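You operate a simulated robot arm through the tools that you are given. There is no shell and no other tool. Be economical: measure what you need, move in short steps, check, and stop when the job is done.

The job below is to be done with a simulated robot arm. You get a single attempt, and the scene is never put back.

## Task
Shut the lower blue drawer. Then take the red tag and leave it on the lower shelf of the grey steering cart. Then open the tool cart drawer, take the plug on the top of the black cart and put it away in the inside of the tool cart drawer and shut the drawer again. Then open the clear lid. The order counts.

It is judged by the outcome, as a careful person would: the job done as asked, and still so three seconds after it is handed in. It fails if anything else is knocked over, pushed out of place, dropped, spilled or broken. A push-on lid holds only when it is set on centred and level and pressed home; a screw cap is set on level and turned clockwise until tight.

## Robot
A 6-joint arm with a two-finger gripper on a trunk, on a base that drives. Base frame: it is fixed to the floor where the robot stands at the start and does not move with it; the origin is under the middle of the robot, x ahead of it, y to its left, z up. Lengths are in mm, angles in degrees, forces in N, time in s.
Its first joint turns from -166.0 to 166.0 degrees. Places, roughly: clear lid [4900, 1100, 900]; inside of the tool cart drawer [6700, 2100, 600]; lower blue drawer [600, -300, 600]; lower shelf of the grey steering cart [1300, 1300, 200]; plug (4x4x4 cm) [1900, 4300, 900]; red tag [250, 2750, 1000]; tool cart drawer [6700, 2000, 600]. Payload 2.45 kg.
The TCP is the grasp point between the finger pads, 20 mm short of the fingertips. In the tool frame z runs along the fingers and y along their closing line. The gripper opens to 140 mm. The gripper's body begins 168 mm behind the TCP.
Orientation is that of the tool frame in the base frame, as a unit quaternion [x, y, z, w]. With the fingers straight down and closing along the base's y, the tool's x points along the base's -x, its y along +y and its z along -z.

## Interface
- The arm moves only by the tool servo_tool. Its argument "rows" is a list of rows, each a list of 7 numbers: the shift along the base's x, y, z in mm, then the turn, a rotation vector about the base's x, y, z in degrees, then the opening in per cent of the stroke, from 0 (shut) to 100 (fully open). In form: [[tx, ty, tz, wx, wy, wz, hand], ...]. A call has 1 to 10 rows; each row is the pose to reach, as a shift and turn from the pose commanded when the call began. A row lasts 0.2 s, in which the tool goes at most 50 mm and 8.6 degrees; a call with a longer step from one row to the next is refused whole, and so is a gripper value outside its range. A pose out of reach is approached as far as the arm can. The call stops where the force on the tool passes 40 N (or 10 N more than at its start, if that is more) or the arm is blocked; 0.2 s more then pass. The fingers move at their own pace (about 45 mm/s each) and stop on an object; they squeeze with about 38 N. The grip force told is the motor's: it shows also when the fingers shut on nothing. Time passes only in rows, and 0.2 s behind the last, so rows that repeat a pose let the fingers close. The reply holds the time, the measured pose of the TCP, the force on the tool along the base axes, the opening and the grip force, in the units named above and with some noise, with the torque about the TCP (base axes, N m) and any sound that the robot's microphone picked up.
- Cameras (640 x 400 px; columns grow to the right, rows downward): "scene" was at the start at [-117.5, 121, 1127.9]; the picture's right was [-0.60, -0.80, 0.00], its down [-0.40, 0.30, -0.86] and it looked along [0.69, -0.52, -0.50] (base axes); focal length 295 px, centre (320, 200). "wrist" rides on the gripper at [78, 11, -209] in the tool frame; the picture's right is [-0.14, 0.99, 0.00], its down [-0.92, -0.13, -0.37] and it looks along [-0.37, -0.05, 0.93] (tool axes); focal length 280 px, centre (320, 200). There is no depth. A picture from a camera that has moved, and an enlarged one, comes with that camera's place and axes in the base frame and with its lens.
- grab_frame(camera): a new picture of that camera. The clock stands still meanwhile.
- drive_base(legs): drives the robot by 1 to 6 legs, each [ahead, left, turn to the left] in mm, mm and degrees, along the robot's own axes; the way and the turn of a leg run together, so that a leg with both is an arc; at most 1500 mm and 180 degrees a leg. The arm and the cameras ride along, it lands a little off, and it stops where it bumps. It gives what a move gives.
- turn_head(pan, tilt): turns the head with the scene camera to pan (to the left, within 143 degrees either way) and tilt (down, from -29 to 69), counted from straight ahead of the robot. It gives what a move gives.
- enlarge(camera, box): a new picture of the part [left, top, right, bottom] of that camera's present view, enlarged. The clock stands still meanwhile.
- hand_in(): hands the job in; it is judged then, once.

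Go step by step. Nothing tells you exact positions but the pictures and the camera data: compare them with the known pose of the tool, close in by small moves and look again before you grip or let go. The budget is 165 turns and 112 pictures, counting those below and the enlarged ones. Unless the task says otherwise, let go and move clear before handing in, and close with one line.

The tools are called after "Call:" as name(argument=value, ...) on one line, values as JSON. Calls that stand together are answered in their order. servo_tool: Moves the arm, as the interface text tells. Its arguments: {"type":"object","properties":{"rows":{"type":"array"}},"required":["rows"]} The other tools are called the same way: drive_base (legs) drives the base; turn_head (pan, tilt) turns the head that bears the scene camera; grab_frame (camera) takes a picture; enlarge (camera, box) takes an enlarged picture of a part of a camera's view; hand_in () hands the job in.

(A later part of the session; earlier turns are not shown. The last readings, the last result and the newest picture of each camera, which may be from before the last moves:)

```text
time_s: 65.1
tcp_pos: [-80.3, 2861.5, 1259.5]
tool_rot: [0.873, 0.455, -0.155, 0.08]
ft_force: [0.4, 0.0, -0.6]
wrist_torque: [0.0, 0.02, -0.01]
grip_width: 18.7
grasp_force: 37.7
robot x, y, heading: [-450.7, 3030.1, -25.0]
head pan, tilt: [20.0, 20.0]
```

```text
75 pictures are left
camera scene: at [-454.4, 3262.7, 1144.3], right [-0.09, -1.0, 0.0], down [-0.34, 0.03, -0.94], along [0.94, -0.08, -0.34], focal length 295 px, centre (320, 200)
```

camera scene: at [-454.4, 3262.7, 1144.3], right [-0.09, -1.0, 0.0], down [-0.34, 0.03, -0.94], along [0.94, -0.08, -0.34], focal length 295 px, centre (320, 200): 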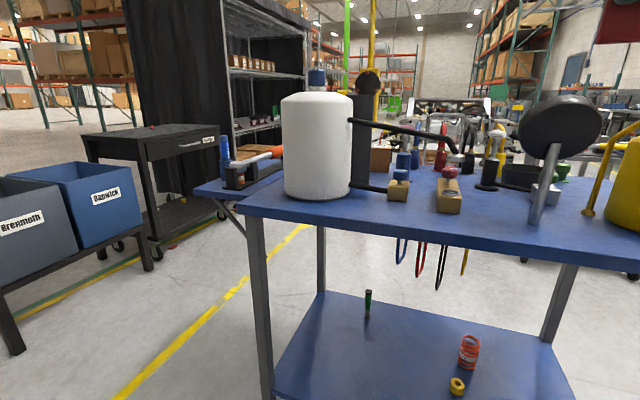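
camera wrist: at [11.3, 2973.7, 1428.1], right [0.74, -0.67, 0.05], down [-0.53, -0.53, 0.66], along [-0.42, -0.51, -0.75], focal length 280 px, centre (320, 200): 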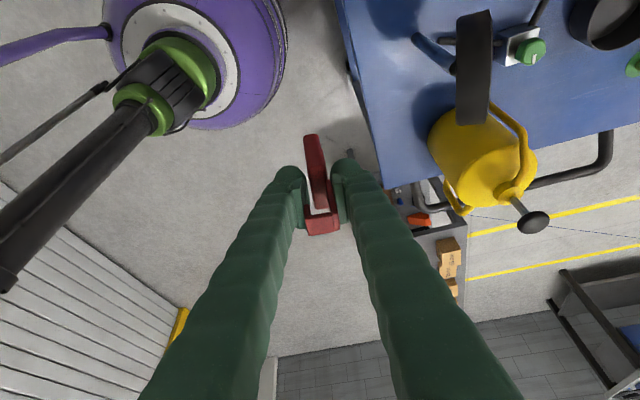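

The tag is secure. I'll back away, drive round the north end of the blue cart through the passage, and turn the tool on the way.

Call:
drive_base(legs=[[-350, 0, 0], [245, 1407, 0]])

Call:
servo_tool(rows=[[0, 0, 0, 0, 0, 8.5, 0], [0, 0, 0, 0, 0, 17, 0], [0, 0, 0, 0, 0, 25.5, 0], [0, 0, 0, 0, 0, 34, 0], [0, 0, 0, 0, 0, 42.5, 0], [0, 0, 0, 0, 0, 51, 0], [0, 0, 0, 0, 0, 59.5, 0], [0, 0, 0, 0, 0, 68, 0], [0, 0, 0, 0, 0, 76.5, 0], [0, 0, 0, 0, 0, 85, 0]])

Call:
turn_head(pan=0, tilt=25)

Call:
grab_frame(camera="scene")

```text
time_s: 74.0
tcp_pos: [409.3, 4150.8, 1259.9]
tool_rot: [0.875, 0.451, -0.155, 0.08]
ft_force: [-0.4, -0.4, -0.6]
wrist_torque: [-0.02, -0.01, -0.03]
grip_width: 18.8
grasp_force: 38.0
robot x, y, heading: [42.7, 4325.1, -25.7]
head pan, tilt: [20.0, 20.0]
```

```text
time_s: 76.2
tcp_pos: [407.8, 4150.4, 1259.8]
tool_rot: [0.339, 0.924, -0.061, 0.164]
ft_force: [0.0, 0.0, 0.3]
wrist_torque: [0.01, 0.04, -0.03]
grip_width: 20.4
grasp_force: 37.5
robot x, y, heading: [43.6, 4323.4, -25.8]
head pan, tilt: [20.0, 20.0]
```

```text
time_s: 77.0
tcp_pos: [409.5, 4151.5, 1260.9]
tool_rot: [0.341, 0.924, -0.059, 0.163]
ft_force: [-0.1, 0.8, 0.3]
wrist_torque: [-0.01, 0.0, 0.01]
grip_width: 20.2
grasp_force: 37.8
robot x, y, heading: [43.8, 4323.4, -25.4]
head pan, tilt: [0.0, 25.0]
```

```text
74 pictures are left
camera scene: at [28.8, 4524.6, 1136.2], right [-0.43, -0.9, 0.0], down [-0.38, 0.18, -0.91], along [0.82, -0.39, -0.42], focal length 295 px, centre (320, 200)
```

scene: 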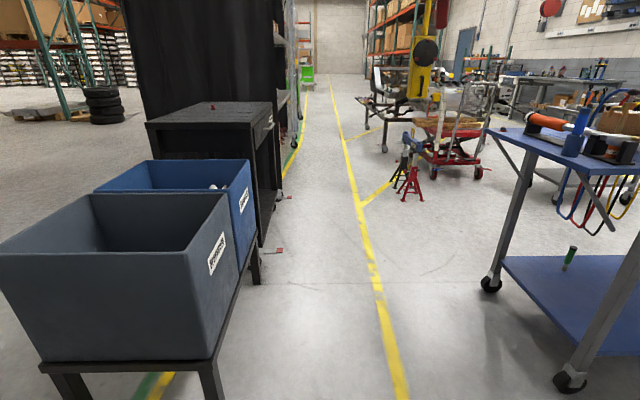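

The passage is clear, and the plug is visible as the small red thing on the black cart. I'll drive on round to the north of the grey cart.

Call:
drive_base(legs=[[1400, 0, 0], [563, -1085, 0]])

Call:
servo_tool(rows=[[0, 0, 0, 0, 0, 8, 0], [0, 0, 0, 0, 0, 15, 0]])

Call:
turn_head(pan=-40, tilt=30)

Call:
grab_frame(camera="scene")

Call:
grab_frame(camera="wrist")

```text
time_s: 89.6
tcp_pos: [1622.0, 2309.3, 1261.2]
tool_rot: [0.36, 0.917, -0.064, 0.162]
ft_force: [-0.5, 0.0, -0.2]
wrist_torque: [0.03, 0.01, 0.01]
grip_width: 20.3
grasp_force: 37.9
robot x, y, heading: [1264.7, 2495.6, -28.1]
head pan, tilt: [0.0, 25.0]
```

```text
time_s: 90.2
tcp_pos: [1623.0, 2307.9, 1260.3]
tool_rot: [0.237, 0.956, -0.042, 0.17]
ft_force: [0.1, -0.7, 0.0]
wrist_torque: [-0.03, 0.0, -0.03]
grip_width: 20.0
grasp_force: 37.7
robot x, y, heading: [1261.6, 2496.4, -28.2]
head pan, tilt: [0.0, 25.0]
```

```text
time_s: 91.3
tcp_pos: [1623.1, 2307.4, 1260.1]
tool_rot: [0.238, 0.955, -0.043, 0.169]
ft_force: [0.3, 0.2, 1.0]
wrist_torque: [-0.01, -0.05, -0.03]
grip_width: 20.1
grasp_force: 37.6
robot x, y, heading: [1261.6, 2497.3, -27.7]
head pan, tilt: [-40.0, 30.0]
```

```text
73 pictures are left
camera scene: at [1211.4, 2657.4, 1128.2], right [-0.93, -0.38, 0.0], down [-0.19, 0.46, -0.87], along [0.33, -0.8, -0.5], focal length 295 px, centre (320, 200)
```

scene: 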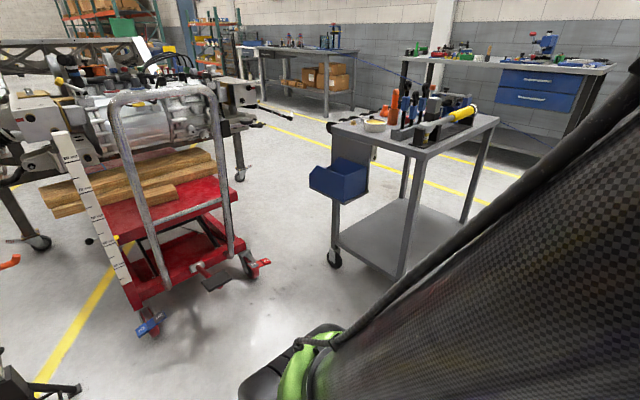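

```text
72 pictures are left
camera wrist: at [1499.5, 2385.4, 1428.4], right [0.58, 0.82, 0.05], down [0.59, -0.46, 0.66], along [0.56, -0.35, -0.75], focal length 280 px, centre (320, 200)
```

wrist: 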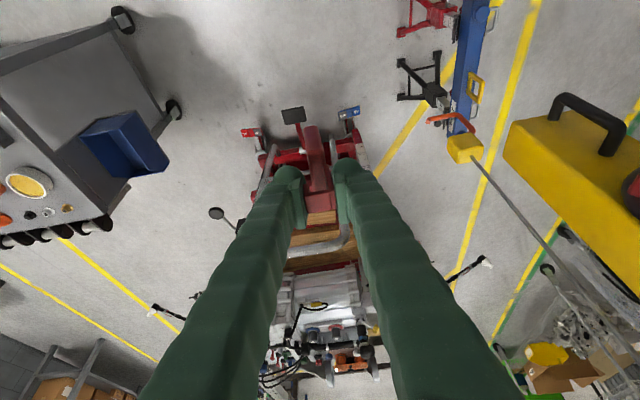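

From here the blue bench drawers both look shut. The grey cart's corners are near (1225,1645) and (1587,1487), so I'll move round to its open west side.

Call:
drive_base(legs=[[-199, -996, 4]])

Call:
turn_head(pan=15, tilt=35)

Call:
grab_frame(camera="scene")

Call:
grab_frame(camera="wrist")

```text
time_s: 96.6
tcp_pos: [1005.8, 1509.6, 1261.3]
tool_rot: [0.212, 0.962, -0.037, 0.17]
ft_force: [0.4, 1.2, -0.8]
wrist_torque: [0.0, 0.01, -0.01]
grip_width: 20.3
grasp_force: 38.8
robot x, y, heading: [637.1, 1678.4, -25.0]
head pan, tilt: [-40.0, 30.0]
```

```text
time_s: 97.9
tcp_pos: [1005.8, 1508.6, 1260.5]
tool_rot: [0.211, 0.962, -0.037, 0.17]
ft_force: [0.5, -0.3, 1.0]
wrist_torque: [-0.02, 0.01, -0.01]
grip_width: 20.4
grasp_force: 38.2
robot x, y, heading: [638.9, 1681.7, -24.7]
head pan, tilt: [15.0, 35.0]
```

```text
71 pictures are left
camera scene: at [625.0, 1902.5, 1120.4], right [-0.17, -0.99, 0.0], down [-0.56, 0.1, -0.82], along [0.81, -0.14, -0.57], focal length 295 px, centre (320, 200)
```

scene: 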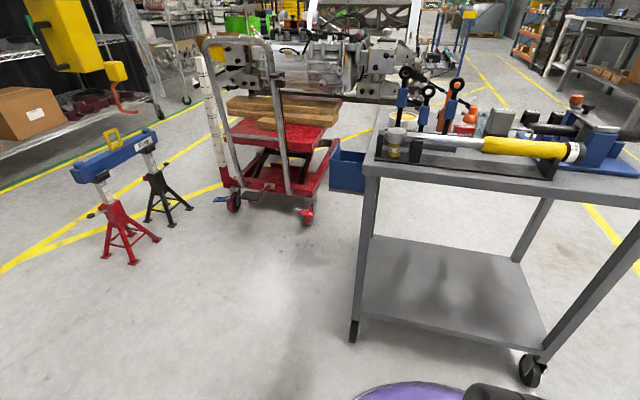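

```text
70 pictures are left
camera wrist: at [878.9, 1579.6, 1428.4], right [0.53, 0.85, 0.05], down [0.62, -0.42, 0.66], along [0.58, -0.32, -0.75], focal length 280 px, centre (320, 200)
```

wrist: 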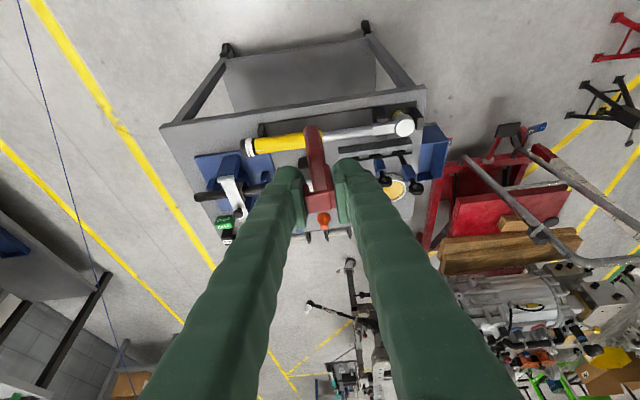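

The west side is open: the cart's top edge runs from (955,1103) to (1230,1690) at z≈770, with the shelf at about 175. I'll go down outside the edge first.

Call:
servo_tool(rows=[[32, -51, -20, 0, 0, 0, 0], [32, -51, -70, 0, 0, 0, 0], [32, -51, -120, 0, 0, 0, 0], [32, -51, -170, 0, 0, 0, 0], [32, -51, -220, 0, 0, 0, 0], [32, -51, -270, 0, 0, 0, 0], [32, -51, -320, 0, 0, 0, 0], [32, -51, -360, 0, 0, 0, 0]])

Call:
grab_frame(camera="scene")

Call:
grab_frame(camera="wrist")

```text
refused: row 1 steps farther than a row can; nothing moved
```

```text
69 pictures are left
camera scene: at [625.0, 1902.5, 1120.4], right [-0.17, -0.99, 0.0], down [-0.56, 0.1, -0.82], along [0.81, -0.14, -0.57], focal length 295 px, centre (320, 200)
```

scene: 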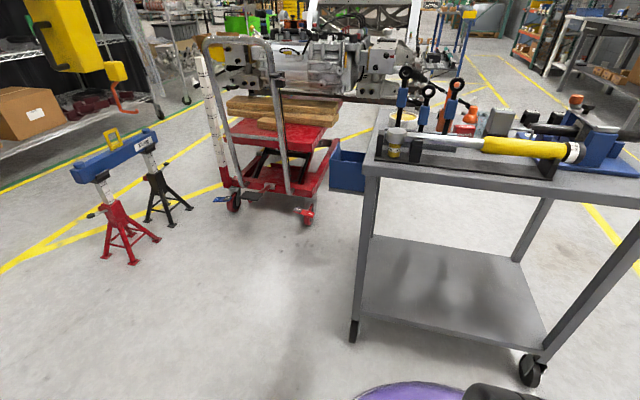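

```text
68 pictures are left
camera wrist: at [878.9, 1579.6, 1428.4], right [0.53, 0.85, 0.05], down [0.62, -0.42, 0.66], along [0.58, -0.32, -0.75], focal length 280 px, centre (320, 200)
```

wrist: 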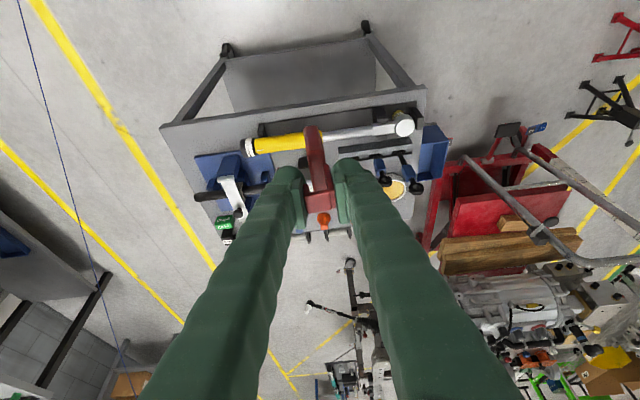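

Call:
servo_tool(rows=[[18, -28, -20, 0, 0, 0, 0], [32, -51, -50, 0, 0, 0, 0], [32, -51, -95, 0, 0, 0, 0], [32, -51, -140, 0, 0, 0, 0], [32, -51, -185, 0, 0, 0, 0], [32, -51, -230, 0, 0, 0, 0], [32, -51, -275, 0, 0, 0, 0], [32, -51, -320, 0, 0, 0, 0], [32, -51, -360, 0, 0, 0, 0]])

Call:
grab_frame(camera="wrist")

Call:
grab_frame(camera="scene")

```text
time_s: 99.9
tcp_pos: [1041.6, 1458.1, 899.5]
tool_rot: [0.212, 0.962, -0.039, 0.17]
ft_force: [-1.1, 0.3, -0.4]
wrist_torque: [0.01, 0.0, 0.02]
grip_width: 20.1
grasp_force: 37.9
robot x, y, heading: [636.4, 1676.5, -24.9]
head pan, tilt: [15.0, 35.0]
```

```text
67 pictures are left
camera wrist: at [913.8, 1528.8, 1067.2], right [0.53, 0.85, 0.05], down [0.62, -0.42, 0.66], along [0.58, -0.32, -0.75], focal length 280 px, centre (320, 200)
```

wrist: 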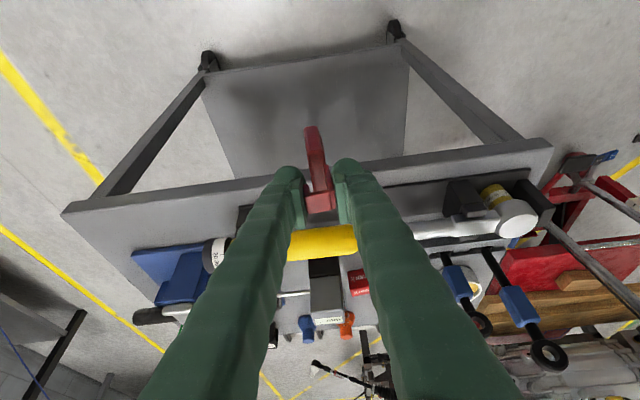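

```text
66 pictures are left
camera scene: at [625.1, 1902.6, 1120.4], right [-0.17, -0.99, 0.0], down [-0.57, 0.1, -0.82], along [0.81, -0.14, -0.57], focal length 295 px, centre (320, 200)
```

scene: 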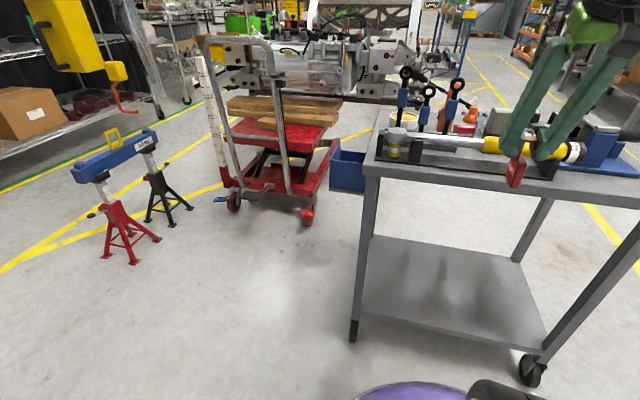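

The edge is about 60 mm ahead of the tag, so I'll move back a little more and go on down.

Call:
servo_tool(rows=[[-23, 10, -5, 0, 0, 0, 0], [-23, 10, -50, 0, 0, 0, 0], [-23, 10, -95, 0, 0, 0, 0], [-23, 10, -140, 0, 0, 0, 0], [-23, 10, -185, 0, 0, 0, 0], [-23, 10, -230, 0, 0, 0, 0], [-23, 10, -275, 0, 0, 0, 0], [-23, 10, -320, 0, 0, 0, 0]])

Call:
grab_frame(camera="wrist")

Call:
grab_frame(camera="scene")

```text
time_s: 101.7
tcp_pos: [1014.6, 1469.5, 580.0]
tool_rot: [0.212, 0.962, -0.039, 0.17]
ft_force: [-0.3, 0.9, 0.0]
wrist_torque: [-0.08, -0.06, 0.02]
grip_width: 20.4
grasp_force: 38.0
robot x, y, heading: [634.7, 1679.2, -24.9]
head pan, tilt: [15.0, 35.0]
```

```text
65 pictures are left
camera wrist: at [888.1, 1539.1, 747.6], right [0.53, 0.85, 0.05], down [0.62, -0.42, 0.66], along [0.58, -0.32, -0.75], focal length 280 px, centre (320, 200)
```

wrist: 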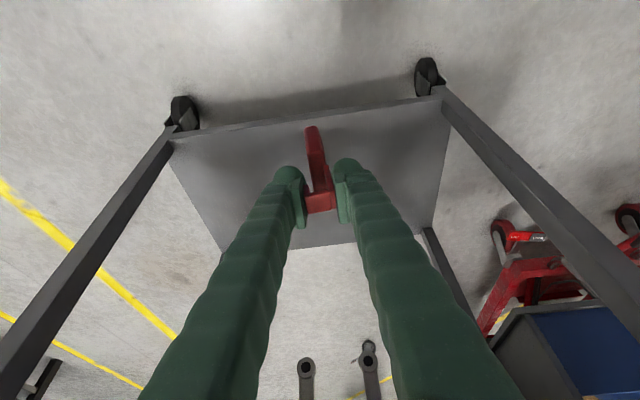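

```text
64 pictures are left
camera scene: at [625.1, 1902.6, 1120.4], right [-0.17, -0.99, 0.0], down [-0.57, 0.1, -0.82], along [0.81, -0.14, -0.57], focal length 295 px, centre (320, 200)
```

scene: 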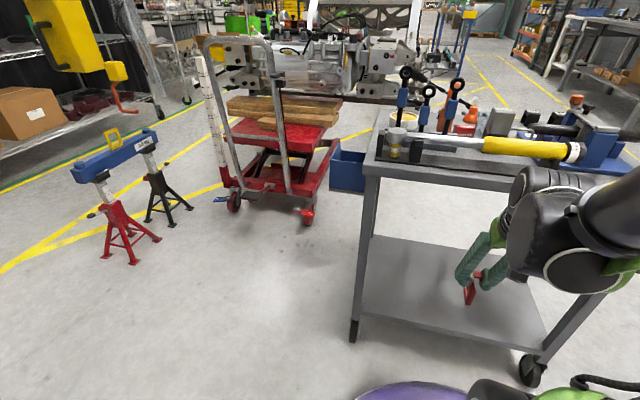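

Clear view of the shelf, with its front edge about 118 mm ahead of the tag line. I'll go down to z 320 outside, then inward.

Call:
servo_tool(rows=[[0, 0, -45, 0, 0, 0, 0], [0, 0, -90, 0, 0, 0, 0], [0, 0, -135, 0, 0, 0, 0], [0, 0, -180, 0, 0, 0, 0], [0, 0, -225, 0, 0, 0, 0], [0, 0, -260, 0, 0, 0, 0]])

Call:
grab_frame(camera="wrist")

Call:
grab_frame(camera="scene")

```text
time_s: 103.1
tcp_pos: [1022.1, 1463.3, 501.7]
tool_rot: [0.211, 0.962, -0.037, 0.17]
ft_force: [-0.6, 0.3, -0.1]
wrist_torque: [0.02, 0.01, 0.05]
grip_width: 20.5
grasp_force: 37.7
out of reach, approached as far as the arm can: row 2, 3, 4, 5, 6
robot x, y, heading: [638.6, 1679.8, -24.8]
head pan, tilt: [15.0, 35.0]
```

```text
63 pictures are left
camera wrist: at [894.7, 1534.0, 670.4], right [0.53, 0.85, 0.05], down [0.62, -0.43, 0.66], along [0.58, -0.32, -0.75], focal length 280 px, centre (320, 200)
```

wrist: 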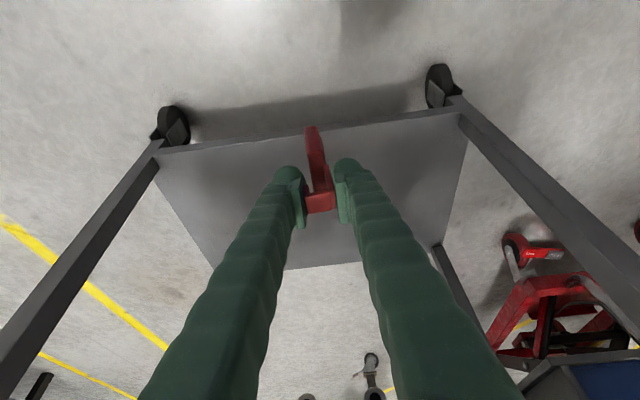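

```text
62 pictures are left
camera scene: at [625.1, 1902.6, 1120.4], right [-0.17, -0.99, 0.0], down [-0.57, 0.1, -0.82], along [0.81, -0.14, -0.57], focal length 295 px, centre (320, 200)
```

scene: 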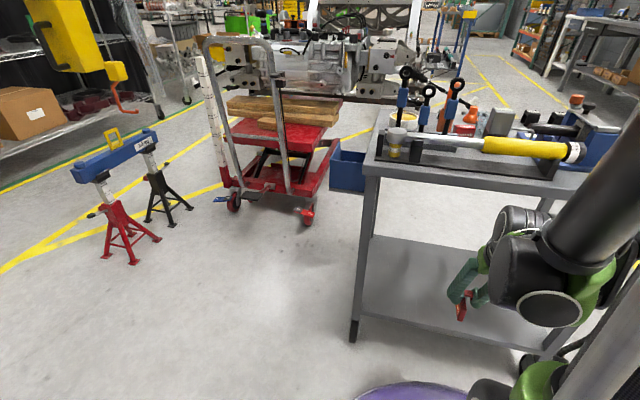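

Too close for the arm to fold lower. I'll back the base about 190 mm and continue down with more extension.

Call:
drive_base(legs=[[-190, 0, 0]])

Call:
servo_tool(rows=[[36, -17, -20, 0, 0, 0, 0], [72, -33, -40, 0, 0, 0, 0], [90, -42, -80, 0, 0, 0, 0], [90, -42, -120, 0, 0, 0, 0], [90, -42, -165, 0, 0, 0, 0]])

Call:
grab_frame(camera="wrist")

Call:
grab_frame(camera="scene")

```text
time_s: 104.6
tcp_pos: [850.9, 1544.5, 502.1]
tool_rot: [0.21, 0.962, -0.037, 0.17]
ft_force: [0.1, 0.4, -0.5]
wrist_torque: [0.02, -0.02, 0.0]
grip_width: 20.3
grasp_force: 37.6
robot x, y, heading: [468.7, 1759.1, -24.4]
head pan, tilt: [15.0, 35.0]
```

```text
time_s: 105.8
tcp_pos: [988.4, 1481.5, 460.6]
tool_rot: [0.208, 0.963, -0.037, 0.169]
ft_force: [0.1, -0.3, -0.2]
wrist_torque: [-0.01, 0.03, 0.0]
grip_width: 20.6
grasp_force: 37.7
out of reach, approached as far as the arm can: row 1, 2, 3, 4, 5
robot x, y, heading: [466.9, 1759.8, -24.4]
head pan, tilt: [15.0, 35.0]
```

```text
61 pictures are left
camera wrist: at [859.8, 1551.8, 627.5], right [0.53, 0.85, 0.05], down [0.62, -0.42, 0.66], along [0.58, -0.32, -0.75], focal length 280 px, centre (320, 200)
```

wrist: 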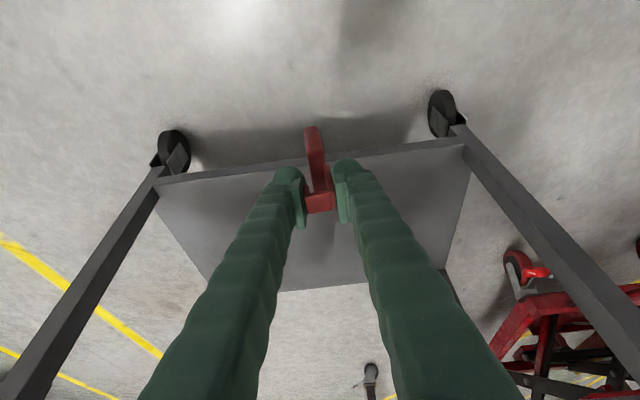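

```text
60 pictures are left
camera scene: at [452.8, 1981.5, 1120.5], right [-0.17, -0.99, 0.0], down [-0.57, 0.1, -0.82], along [0.81, -0.14, -0.57], focal length 295 px, centre (320, 200)
```

scene: 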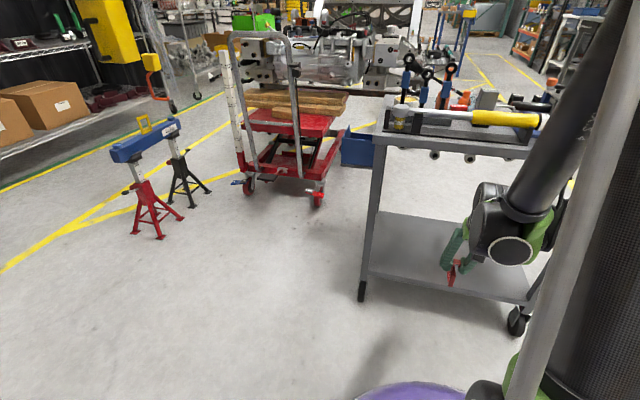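

Call:
drive_base(legs=[[-85, 0, 0]])

Call:
servo_tool(rows=[[36, -17, 0, 0, 0, 0, 0], [72, -34, 0, 0, 0, 0, 0], [100, -47, -30, 0, 0, 0, 0], [118, -55, -70, 0, 0, 0, 0]])

```text
time_s: 106.9
tcp_pos: [909.5, 1518.2, 459.7]
tool_rot: [0.208, 0.963, -0.036, 0.169]
ft_force: [0.2, 0.7, 0.6]
wrist_torque: [-0.03, 0.02, 0.02]
grip_width: 20.6
grasp_force: 38.5
robot x, y, heading: [386.3, 1794.8, -24.6]
head pan, tilt: [15.0, 35.0]
```

```text
time_s: 107.9
tcp_pos: [1026.5, 1462.7, 390.0]
tool_rot: [0.209, 0.962, -0.037, 0.169]
ft_force: [0.1, 0.8, 0.4]
wrist_torque: [-0.03, -0.01, 0.0]
grip_width: 20.4
grasp_force: 38.1
robot x, y, heading: [389.5, 1790.6, -24.9]
head pan, tilt: [15.0, 35.0]
```

Call:
servo_tool(rows=[[34, -16, -32, 0, 0, 0, 0], [68, -31, -65, 0, 0, 0, 0], [100, -46, -90, 0, 0, 0, 0], [125, -58, -105, 0, 0, 0, 0], [150, -69, -115, 0, 0, 0, 0]])

Call:
grab_frame(camera="wrist")

Call:
grab_frame(camera="scene")

```text
time_s: 109.1
tcp_pos: [1177.8, 1394.2, 275.0]
tool_rot: [0.21, 0.962, -0.038, 0.169]
ft_force: [-6.2, 3.5, 26.7]
wrist_torque: [0.19, 0.07, 0.03]
grip_width: 19.9
grasp_force: 38.4
robot x, y, heading: [386.9, 1793.6, -24.4]
head pan, tilt: [15.0, 35.0]
```

```text
59 pictures are left
camera wrist: at [1050.2, 1463.8, 443.0], right [0.53, 0.85, 0.05], down [0.62, -0.42, 0.66], along [0.58, -0.32, -0.75], focal length 280 px, centre (320, 200)
```

wrist: 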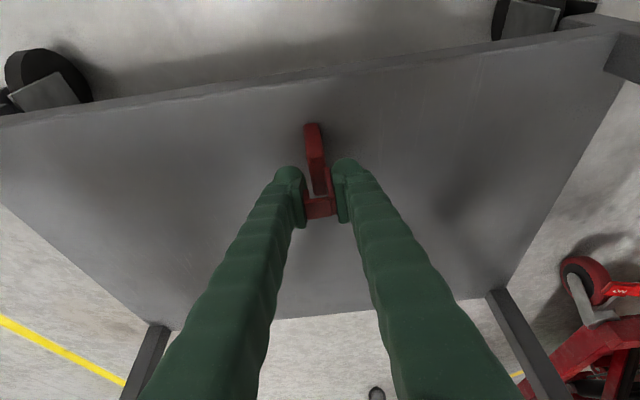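

```text
58 pictures are left
camera scene: at [373.7, 2017.7, 1120.3], right [-0.17, -0.99, 0.0], down [-0.57, 0.1, -0.82], along [0.81, -0.14, -0.57], focal length 295 px, centre (320, 200)
```

scene: 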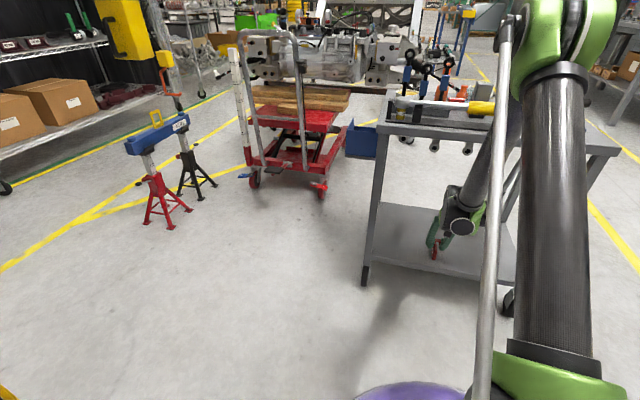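

A 27 N upward force suggests the tag already rests on the shelf. I'll ease up slightly and look closely.

Call:
servo_tool(rows=[[0, 0, 3, 0, 0, 0, 0], [0, 0, 3, 0, 0, 0, 0]])

Call:
enlarge(camera="wrist", box=[240, 90, 400, 240])

Call:
enlarge(camera="scene", box=[370, 180, 520, 290])

```text
time_s: 109.7
tcp_pos: [1178.7, 1394.1, 276.8]
tool_rot: [0.209, 0.962, -0.036, 0.169]
ft_force: [0.3, -0.6, -0.6]
wrist_torque: [0.0, 0.01, 0.01]
grip_width: 19.4
grasp_force: 38.6
robot x, y, heading: [390.0, 1797.0, -24.6]
head pan, tilt: [15.0, 35.0]
```

```text
2.67 times, centred on (320, 165) of wrist
camera zoom: at [1050.5, 1463.6, 445.1], right [0.53, 0.85, 0.05], down [0.62, -0.42, 0.66], along [0.58, -0.32, -0.75], focal length 748 px, centre (320, 293)
```

zoom: 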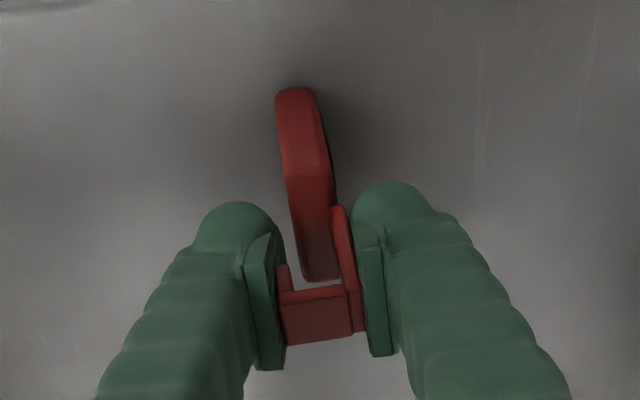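

```text
3.64 times, centred on (445, 235) of scene
camera zoom: at [374.9, 2017.1, 1120.5], right [-0.17, -0.99, 0.0], down [-0.57, 0.1, -0.82], along [0.81, -0.14, -0.57], focal length 1074 px, centre (-134, 73)
```

zoom: 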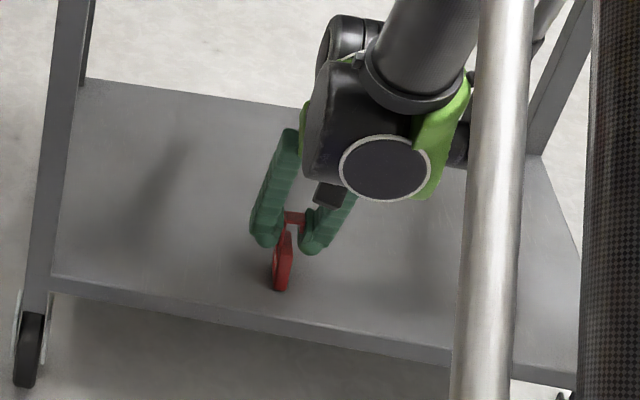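

The tag stands on the shelf well inside the edge. I'll touch down lightly and open slowly.

Call:
servo_tool(rows=[[0, 0, -2, 0, 0, 0, 0], [0, 0, -2, 0, 0, 0, 15], [0, 0, -2, 0, 0, 0, 18], [0, 0, -2, 0, 0, 0, 24], [0, 0, -2, 0, 0, 0, 30], [0, 0, -2, 0, 0, 0, 36], [0, 0, -2, 0, 0, 0, 36]])

Call:
enlarge(camera="wrist", box=[240, 90, 400, 240])

```text
time_s: 111.3
tcp_pos: [1177.3, 1393.4, 275.2]
tool_rot: [0.209, 0.963, -0.036, 0.169]
ft_force: [1.0, 0.2, 0.8]
wrist_torque: [0.02, -0.02, 0.01]
grip_width: 50.4
grasp_force: 0.1
robot x, y, heading: [384.2, 1789.2, -24.6]
head pan, tilt: [15.0, 35.0]
```

```text
2.67 times, centred on (320, 165) of wrist
camera zoom: at [1050.4, 1463.6, 443.5], right [0.53, 0.85, 0.05], down [0.62, -0.42, 0.66], along [0.58, -0.32, -0.75], focal length 748 px, centre (320, 293)
```

zoom: 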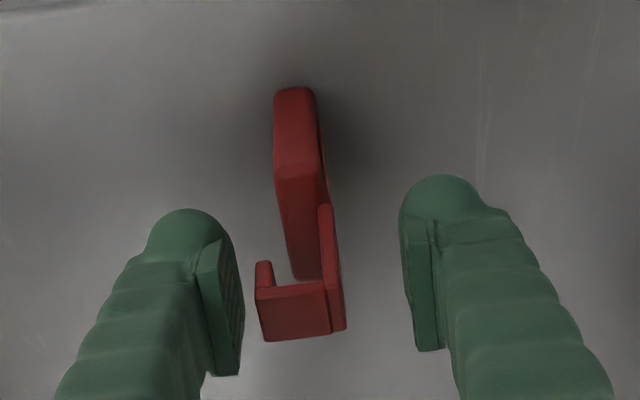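

The tag stands freely. I'll withdraw the hand along the same path.

Call:
servo_tool(rows=[[-10, 5, 25, 0, 0, 0, 36], [-40, 18, 40, 0, 0, 0, 36], [-75, 34, 60, 0, 0, 0, 36], [-110, 50, 85, 0, 0, 0, 36], [-150, 69, 115, 0, 0, 0, 36], [-180, 83, 150, 0, 0, 0, 36], [-210, 97, 185, 0, 0, 0, 36], [-240, 111, 220, 0, 0, 0, 36], [-260, 120, 260, 0, 0, 0, 36]])

Call:
grab_frame(camera="wrist")

```text
refused: row 5 steps farther than a row can; nothing moved
```

```text
54 pictures are left
camera wrist: at [1050.4, 1463.6, 443.5], right [0.53, 0.85, 0.05], down [0.62, -0.42, 0.66], along [0.58, -0.32, -0.75], focal length 280 px, centre (320, 200)
```

wrist: 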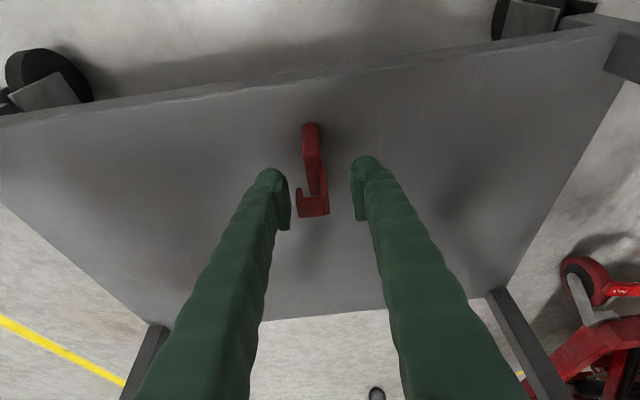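

Call:
servo_tool(rows=[[-10, 5, 20, 0, 0, 0, 36], [-40, 18, 35, 0, 0, 0, 36], [-72, 33, 52, 0, 0, 0, 36], [-104, 48, 78, 0, 0, 0, 36], [-136, 63, 105, 0, 0, 0, 36], [-165, 76, 135, 0, 0, 0, 36], [-190, 88, 165, 0, 0, 0, 36], [-215, 99, 200, 0, 0, 0, 36], [-230, 106, 240, 0, 0, 0, 36]])

```text
time_s: 113.3
tcp_pos: [947.2, 1499.5, 516.4]
tool_rot: [0.208, 0.963, -0.037, 0.169]
ft_force: [0.9, 0.2, 0.3]
wrist_torque: [0.01, 0.04, -0.03]
grip_width: 50.5
grasp_force: 0.1
robot x, y, heading: [384.0, 1793.2, -24.7]
head pan, tilt: [15.0, 35.0]
```

The hand is clear. I'll straighten and raise the arm for driving.

Call:
servo_tool(rows=[[-5, 2, 48, 0, 0, 0, 20], [-10, 5, 96, 0, 0, 0, 0], [-15, 7, 144, 0, 0, 0, 0], [-20, 9, 192, 0, 0, 0, 0], [-25, 11, 240, 0, 0, 0, 0], [-40, 18, 286, 0, 0, 0, 0], [-60, 28, 330, 0, 0, 0, 0], [-80, 37, 374, 2.8, 6.1, 0, 0], [-100, 46, 418, 5.6, 12.2, 0, 0], [-110, 51, 464, 8.4, 18.2, 0, 0]])

Call:
servo_tool(rows=[[-20, 9, 40, 0, 0, 0, 0], [-40, 18, 80, 0, 0, 0, 0], [-60, 28, 120, 0, 0, 0, 0], [-70, 33, 160, 0, 0, 0, 0], [-80, 37, 200, 0, 0, 0, 0]])

Call:
enlarge(camera="scene", box=[350, 170, 530, 290])

```text
time_s: 115.5
tcp_pos: [838.2, 1551.9, 978.0]
tool_rot: [0.212, 0.977, 0.001, -0.001]
ft_force: [-0.4, -0.4, -0.1]
wrist_torque: [-0.03, -0.04, -0.03]
grip_width: 0.0
grasp_force: 29.5
robot x, y, heading: [388.7, 1796.3, -24.5]
head pan, tilt: [15.0, 35.0]
```

```text
time_s: 116.7
tcp_pos: [759.1, 1588.0, 1180.7]
tool_rot: [0.213, 0.977, 0.001, -0.001]
ft_force: [0.3, 0.3, -0.1]
wrist_torque: [-0.03, 0.01, 0.01]
grip_width: 0.0
grasp_force: 29.5
robot x, y, heading: [387.8, 1792.8, -24.7]
head pan, tilt: [15.0, 35.0]
```

```text
3.33 times, centred on (440, 230) of scene
camera zoom: at [374.6, 2017.3, 1120.4], right [-0.17, -0.99, 0.0], down [-0.57, 0.1, -0.82], along [0.81, -0.14, -0.57], focal length 985 px, centre (-80, 100)
```

zoom: 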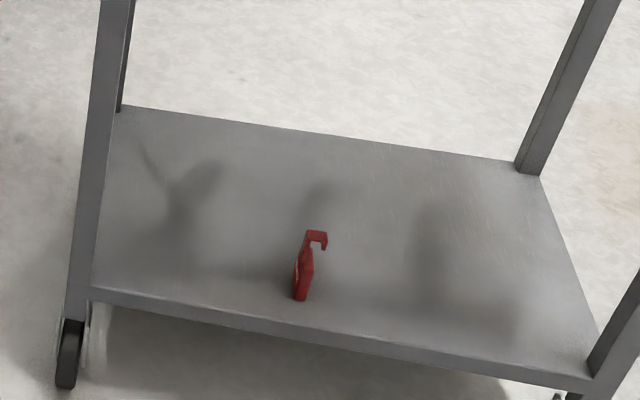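

The tag is standing on the lower shelf. Now I'll drive to the aisle and look for the tool cart.

Call:
drive_base(legs=[[337, 493, 0], [120, 936, 0], [109, 560, 0]])

Call:
turn_head(pan=12, tilt=10)

Call:
grab_frame(camera="scene")

```text
time_s: 127.4
tcp_pos: [2093.8, 3142.9, 1180.1]
tool_rot: [0.213, 0.977, 0.0, 0.0]
ft_force: [-0.4, -0.8, 0.3]
wrist_torque: [0.02, -0.02, 0.05]
grip_width: 0.0
grasp_force: 28.8
robot x, y, heading: [1726.6, 3351.1, -24.7]
head pan, tilt: [15.0, 35.0]
```

```text
time_s: 128.3
tcp_pos: [2094.1, 3142.3, 1178.7]
tool_rot: [0.213, 0.977, 0.002, 0.0]
ft_force: [-0.2, -0.1, 0.7]
wrist_torque: [-0.01, 0.01, 0.02]
grip_width: 0.2
grasp_force: 29.5
robot x, y, heading: [1724.4, 3346.6, -24.6]
head pan, tilt: [12.0, 10.0]
```

```text
52 pictures are left
camera scene: at [1716.8, 3567.2, 1160.5], right [-0.22, -0.98, 0.0], down [-0.17, 0.04, -0.98], along [0.96, -0.22, -0.17], focal length 295 px, centre (320, 200)
```

scene: 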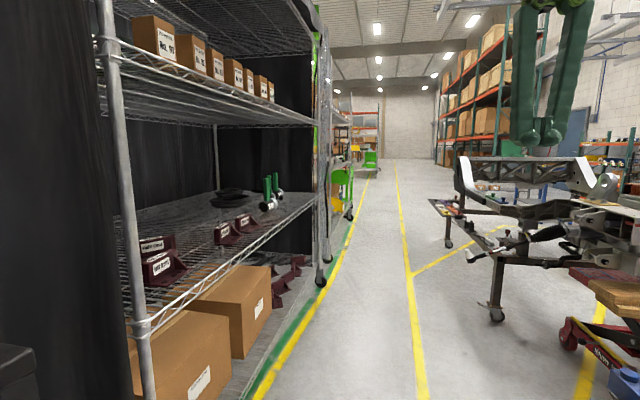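

The aisle is free at about ±650 mm either side. A green cart on the left further down matches the tool cart's place, so I'll drive along the aisle.

Call:
drive_base(legs=[[1200, 0, 0], [1200, 0, 0], [1200, 0, 0]])

Call:
grab_frame(camera="scene")

```text
time_s: 145.7
tcp_pos: [5338.4, 1633.9, 1178.6]
tool_rot: [0.208, 0.978, 0.0, -0.001]
ft_force: [-0.4, 0.8, -0.4]
wrist_torque: [-0.01, 0.0, -0.01]
grip_width: 0.1
grasp_force: 29.6
robot x, y, heading: [4966.5, 1831.3, -24.1]
head pan, tilt: [12.0, 10.0]
```

```text
51 pictures are left
camera scene: at [4955.1, 2054.4, 1160.6], right [-0.21, -0.98, 0.0], down [-0.17, 0.04, -0.98], along [0.96, -0.21, -0.17], focal length 295 px, centre (320, 200)
```

scene: 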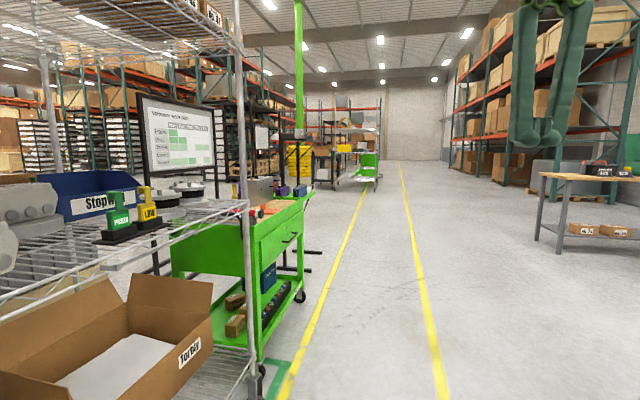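

The green cart on the left is the tool cart. Its drawer handle is near (6720,1847,602) and faces the aisle. I'll drive in front of it and turn to face it.

Call:
drive_base(legs=[[800, -60, 0], [800, -60, 0], [0, 0, 90]])

Call:
turn_head(pan=-5, tilt=25)

Call:
grab_frame(camera="scene")

```text
time_s: 157.7
tcp_pos: [6574.7, 1456.5, 1177.9]
tool_rot: [-0.552, 0.834, 0.0, -0.001]
ft_force: [-0.8, 0.5, -0.7]
wrist_torque: [-0.01, -0.01, -0.03]
grip_width: 0.0
grasp_force: 29.0
robot x, y, heading: [6379.5, 1082.5, 66.8]
head pan, tilt: [12.0, 10.0]
```

```text
time_s: 158.5
tcp_pos: [6574.7, 1457.2, 1179.4]
tool_rot: [-0.551, 0.834, 0.001, -0.001]
ft_force: [-0.5, 0.0, 0.4]
wrist_torque: [0.01, -0.03, -0.01]
grip_width: 0.0
grasp_force: 29.3
robot x, y, heading: [6379.2, 1078.4, 66.7]
head pan, tilt: [-5.0, 25.0]
```

```text
50 pictures are left
camera scene: at [6186.9, 1058.1, 1136.3], right [0.88, -0.47, 0.0], down [-0.2, -0.37, -0.91], along [0.43, 0.8, -0.42], focal length 295 px, centre (320, 200)
```

scene: 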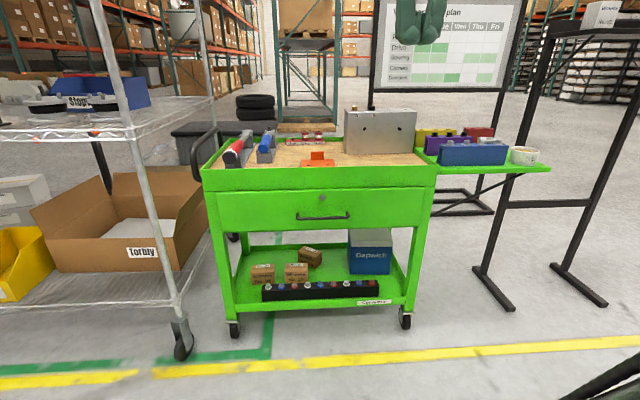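

The drawer handle centre is about (6635,1871,640). I'll turn the hand so it closes vertically around the handle bar and pitch it towards the drawer.

Call:
servo_tool(rows=[[0, 10, -30, 0, 0, -8.6, 40], [0, 20, -60, 0, 0, -17.2, 40], [0, 30, -90, 0, 0, -25.8, 40], [0, 40, -120, 0, 0, -34.4, 40], [0, 50, -150, 0, 0, -43, 40], [0, 60, -180, 0, 0, -51.6, 40], [0, 70, -210, 0, 0, -60.2, 40], [0, 80, -240, 0, 0, -68.8, 40], [0, 90, -270, 0, 0, -77.4, 40], [0, 100, -300, 0, 0, -86, 40]])

Call:
servo_tool(rows=[[0, 10, -20, 0, 0, -4.9, 40]])

Call:
servo_tool(rows=[[0, 20, -20, 7.8, -3.4, 0, 40], [0, 50, -40, 15.6, -6.8, 0, 40], [5, 80, -60, 23.4, -10.2, 0, 40], [10, 110, -80, 31.2, -13.6, 0, 40], [15, 140, -100, 39, -17, 0, 40], [18, 170, -120, 46.8, -20.4, 0, 40], [18, 190, -140, 55, -24, 0, 40]])

Call:
grab_frame(camera="wrist")

Call:
grab_frame(camera="scene")

```text
time_s: 160.7
tcp_pos: [6573.7, 1557.0, 878.5]
tool_rot: [0.167, 0.986, 0.001, 0.0]
ft_force: [0.6, -0.3, 0.0]
wrist_torque: [-0.02, 0.03, 0.0]
grip_width: 55.9
grasp_force: 0.1
robot x, y, heading: [6381.9, 1084.9, 66.8]
head pan, tilt: [-5.0, 25.0]
```

```text
time_s: 161.1
tcp_pos: [6574.6, 1566.2, 859.4]
tool_rot: [0.209, 0.978, 0.001, -0.001]
ft_force: [0.6, 0.6, -0.1]
wrist_torque: [0.03, -0.03, 0.03]
grip_width: 56.0
grasp_force: 0.2
robot x, y, heading: [6382.3, 1082.1, 66.9]
head pan, tilt: [-5.0, 25.0]
```

```text
refused: row 7 steps farther than a row can; nothing moved
```

```text
49 pictures are left
camera wrist: at [6507.9, 1607.8, 1067.0], right [0.53, 0.85, 0.0], down [0.79, -0.49, 0.37], along [0.31, -0.19, -0.93], focal length 280 px, centre (320, 200)
```

wrist: 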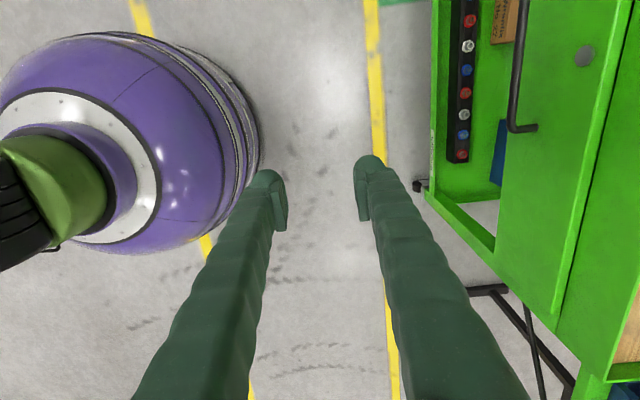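

```text
48 pictures are left
camera scene: at [6187.0, 1058.0, 1136.2], right [0.88, -0.47, 0.0], down [-0.2, -0.37, -0.91], along [0.43, 0.8, -0.42], focal length 295 px, centre (320, 200)
```

scene: 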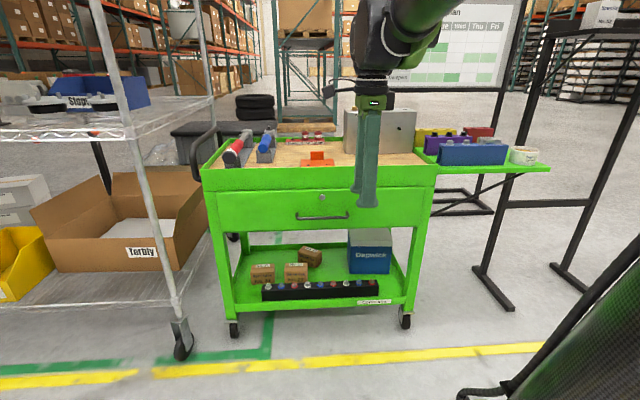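

Call:
servo_tool(rows=[[2, 28, -22, 7.8, -3.4, 0, 43], [3, 56, -44, 15.6, -6.8, 0, 43], [5, 84, -66, 23.4, -10.2, 0, 43], [6, 112, -88, 31.2, -13.6, 0, 43], [8, 140, -110, 39, -17, 0, 43], [10, 168, -132, 46.8, -20.4, 0, 43], [11, 198, -153, 54.6, -23.8, 0, 43], [11, 198, -153, 55, -24, 0, 43]])

```text
time_s: 162.9
tcp_pos: [6586.1, 1763.9, 705.8]
tool_rot: [0.179, 0.847, 0.491, 0.1]
ft_force: [-0.5, -0.4, 0.8]
wrist_torque: [0.01, -0.02, 0.01]
grip_width: 60.2
grasp_force: 0.1
robot x, y, heading: [6378.3, 1080.8, 66.9]
head pan, tilt: [-5.0, 25.0]
```

Call:
grab_frame(camera="wrist")

Call:
enlarge(camera="scene", box=[240, 140, 420, 260])

```text
47 pictures are left
camera wrist: at [6444.9, 1633.8, 818.2], right [0.33, 0.39, 0.86], down [0.69, -0.72, 0.07], along [0.64, 0.57, -0.51], focal length 280 px, centre (320, 200)
```

wrist: 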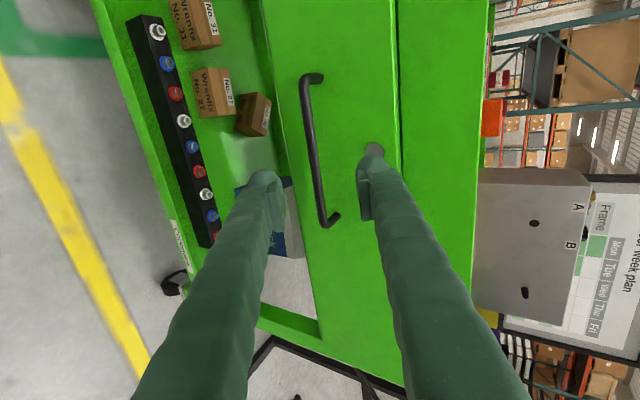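

```text
3.33 times, centred on (330, 200) of scene
camera zoom: at [6187.0, 1058.1, 1136.2], right [0.88, -0.47, 0.0], down [-0.2, -0.37, -0.91], along [0.43, 0.8, -0.42], focal length 985 px, centre (287, 200)
```

zoom: 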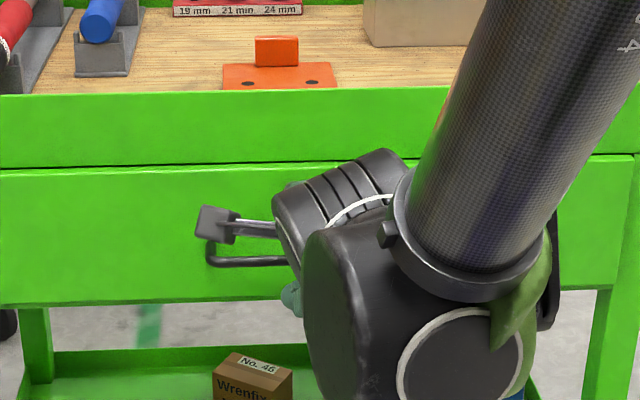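

The handle lies right on the approach line. I'll narrow the opening a little and advance about 108 mm.

Call:
servo_tool(rows=[[11, 24, -15, 0, 0, 0, 30], [21, 47, -30, 0, 0, 0, 30], [30, 67, -42, 0, 0, 0, 30], [36, 79, -50, 0, 0, 0, 30], [38, 85, -54, 0, 0, 0, 30]])

Call:
grab_frame(camera="wrist")

```text
time_s: 164.1
tcp_pos: [6624.1, 1848.8, 650.0]
tool_rot: [0.179, 0.847, 0.491, 0.1]
ft_force: [-0.1, -0.7, 0.6]
wrist_torque: [0.03, -0.04, -0.02]
grip_width: 42.2
grasp_force: 0.0
robot x, y, heading: [6379.8, 1085.7, 66.7]
head pan, tilt: [-5.0, 25.0]
```

```text
45 pictures are left
camera wrist: at [6482.1, 1719.7, 763.3], right [0.33, 0.39, 0.86], down [0.69, -0.72, 0.07], along [0.64, 0.57, -0.51], focal length 280 px, centre (320, 200)
```

wrist: 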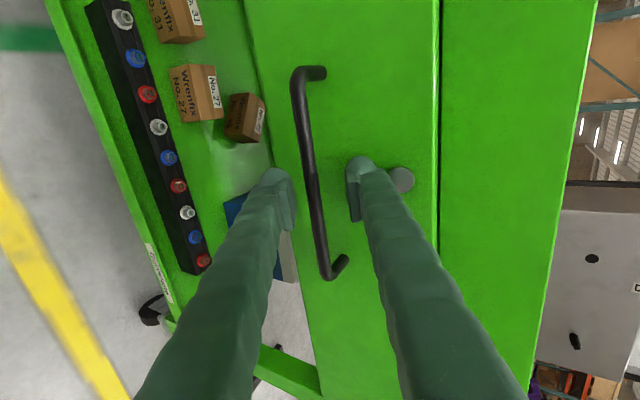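

The bar is between the fingers; closing.

Call:
servo_tool(rows=[[0, 0, 0, 0, 0, 0, 0], [0, 0, 0, 0, 0, 0, 0], [0, 0, 0, 0, 0, 0, 0], [0, 0, 0, 0, 0, 0, 0]])

```text
time_s: 164.9
tcp_pos: [6622.4, 1847.1, 647.3]
tool_rot: [0.181, 0.849, 0.486, 0.099]
ft_force: [-8.8, -15.9, -43.8]
wrist_torque: [-0.71, -0.28, 0.39]
grip_width: 10.7
grasp_force: 31.6
robot x, y, heading: [6379.5, 1085.1, 66.9]
head pan, tilt: [-5.0, 25.0]
stopped in row 4: the force on the tool passed its limit at 44 N (the readings are from after the stop); the commanded pose is now the measured one
```

Gripped, slightly off centre; I'll ease the tool down to relieve the load.

Call:
servo_tool(rows=[[-0.5, -1, -2, 0, 0, 0, 0], [-1, -2, -4, 0, 0, 0, 0], [-1, -2, -4, 0, 0, 0, 0]])

```text
time_s: 165.7
tcp_pos: [6622.7, 1847.3, 648.0]
tool_rot: [0.18, 0.847, 0.49, 0.099]
ft_force: [0.2, -1.4, 12.5]
wrist_torque: [-0.15, -0.71, 0.43]
grip_width: 10.1
grasp_force: 37.7
robot x, y, heading: [6377.9, 1080.5, 66.8]
head pan, tilt: [-5.0, 25.0]
```

Now pull outward along the drawer's normal.

Call:
servo_tool(rows=[[-4, -9, 1, 0, 0, 0, 0], [-12, -27, 1, 0, 0, 0, 0], [-22, -50, 1, 0, 0, 0, 0], [-33, -73, 1, 0, 0, 0, 0], [-43, -96, 1, 0, 0, 0, 0], [-53, -119, 1, 0, 0, 0, 0]])

```text
time_s: 167.1
tcp_pos: [6567.5, 1727.7, 646.6]
tool_rot: [0.18, 0.848, 0.489, 0.099]
ft_force: [-11.6, 5.1, 10.3]
wrist_torque: [-0.1, -0.44, 0.96]
grip_width: 10.0
grasp_force: 37.6
robot x, y, heading: [6379.7, 1078.4, 66.8]
head pan, tilt: [-5.0, 25.0]
```

The drawer follows. Pulling further.

Call:
servo_tool(rows=[[-8, -20, 0, 0, 0, 0, 0], [-19, -44, 0, 0, 0, 0, 0], [-29, -67, 0, 0, 0, 0, 0], [-39, -90, 0, 0, 0, 0, 0], [-49, -113, 0, 0, 0, 0, 0], [-59, -136, 0, 0, 0, 0, 0], [-68, -157, 0, 0, 0, 0, 0]])

Call:
grab_frame(camera="scene")

```text
time_s: 168.5
tcp_pos: [6515.1, 1601.6, 648.9]
tool_rot: [0.18, 0.847, 0.49, 0.1]
ft_force: [0.6, -0.6, 0.4]
wrist_torque: [-0.01, -0.01, 0.02]
grip_width: 0.1
grasp_force: 29.5
robot x, y, heading: [6377.3, 1083.8, 66.9]
head pan, tilt: [-5.0, 25.0]
stopped in row 6: the force on the tool passed its limit at 45 N (the readings are from after the stop); the commanded pose is now the measured one
```

```text
44 pictures are left
camera scene: at [6187.1, 1058.0, 1136.2], right [0.88, -0.47, 0.0], down [-0.2, -0.37, -0.91], along [0.43, 0.8, -0.42], focal length 295 px, centre (320, 200)
```

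scene: 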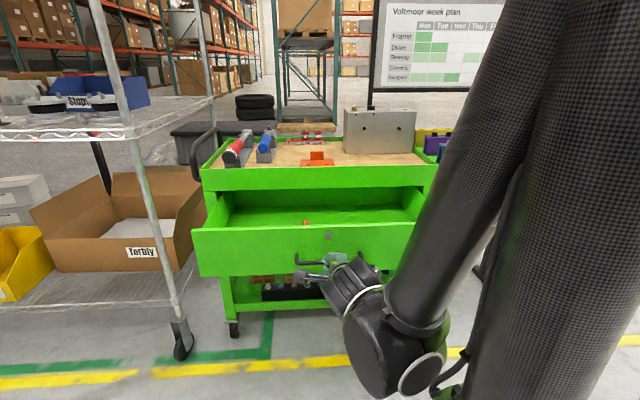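

The drawer reached its stop and the hand slipped off the handle; it stands about 240 mm open. I'll withdraw and fold the arm.

Call:
servo_tool(rows=[[-10, -22, 5, 0, 0, 0, 0], [-20, -45, 20, 0, 0, 0, 0], [-25, -56, 60, 0, 0, 0, 0], [-25, -56, 105, -7.8, 3.4, 0, 0], [-25, -56, 150, -15.6, 6.8, 0, 0], [-25, -56, 195, -23.4, 10.2, 0, 0], [-25, -56, 240, -31.2, 13.6, 0, 0], [-25, -56, 285, -39, 17, 0, 0], [-25, -56, 330, -46.8, 20.4, 0, 0], [-25, -56, 375, -54.6, 23.8, 0, 0]])

Call:
servo_tool(rows=[[-15, -30, 30, 0, 0, 0, 30], [-30, -60, 60, 0, 0, 0, 43], [-40, -80, 100, 0, 0, 0, 43], [-40, -80, 145, 0, 0, 0, 43]])

Call:
grab_frame(camera="scene")

```text
time_s: 170.7
tcp_pos: [6489.9, 1544.5, 1024.8]
tool_rot: [0.209, 0.978, 0.003, 0.0]
ft_force: [-0.3, -0.3, 0.4]
wrist_torque: [0.04, -0.05, 0.01]
grip_width: 0.0
grasp_force: 29.6
robot x, y, heading: [6378.9, 1083.3, 66.9]
head pan, tilt: [-5.0, 25.0]
```

```text
time_s: 171.7
tcp_pos: [6449.5, 1462.7, 1169.9]
tool_rot: [0.208, 0.978, 0.005, 0.001]
ft_force: [-0.3, -0.5, -0.9]
wrist_torque: [0.04, 0.0, 0.06]
grip_width: 60.4
grasp_force: 0.2
robot x, y, heading: [6382.7, 1084.0, 66.7]
head pan, tilt: [-5.0, 25.0]
```

```text
43 pictures are left
camera scene: at [6187.0, 1057.8, 1136.2], right [0.88, -0.47, 0.0], down [-0.2, -0.37, -0.91], along [0.43, 0.8, -0.42], focal length 295 px, centre (320, 200)
```

scene: 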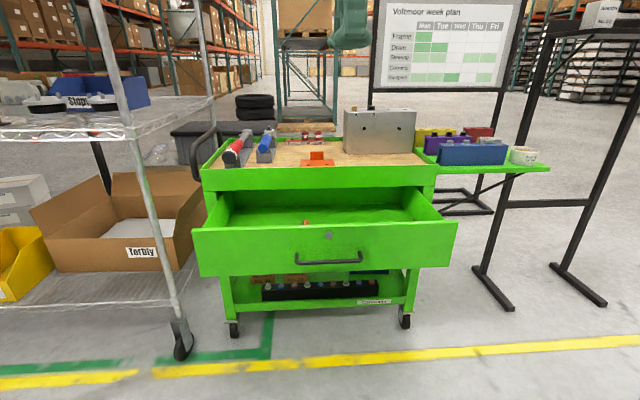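

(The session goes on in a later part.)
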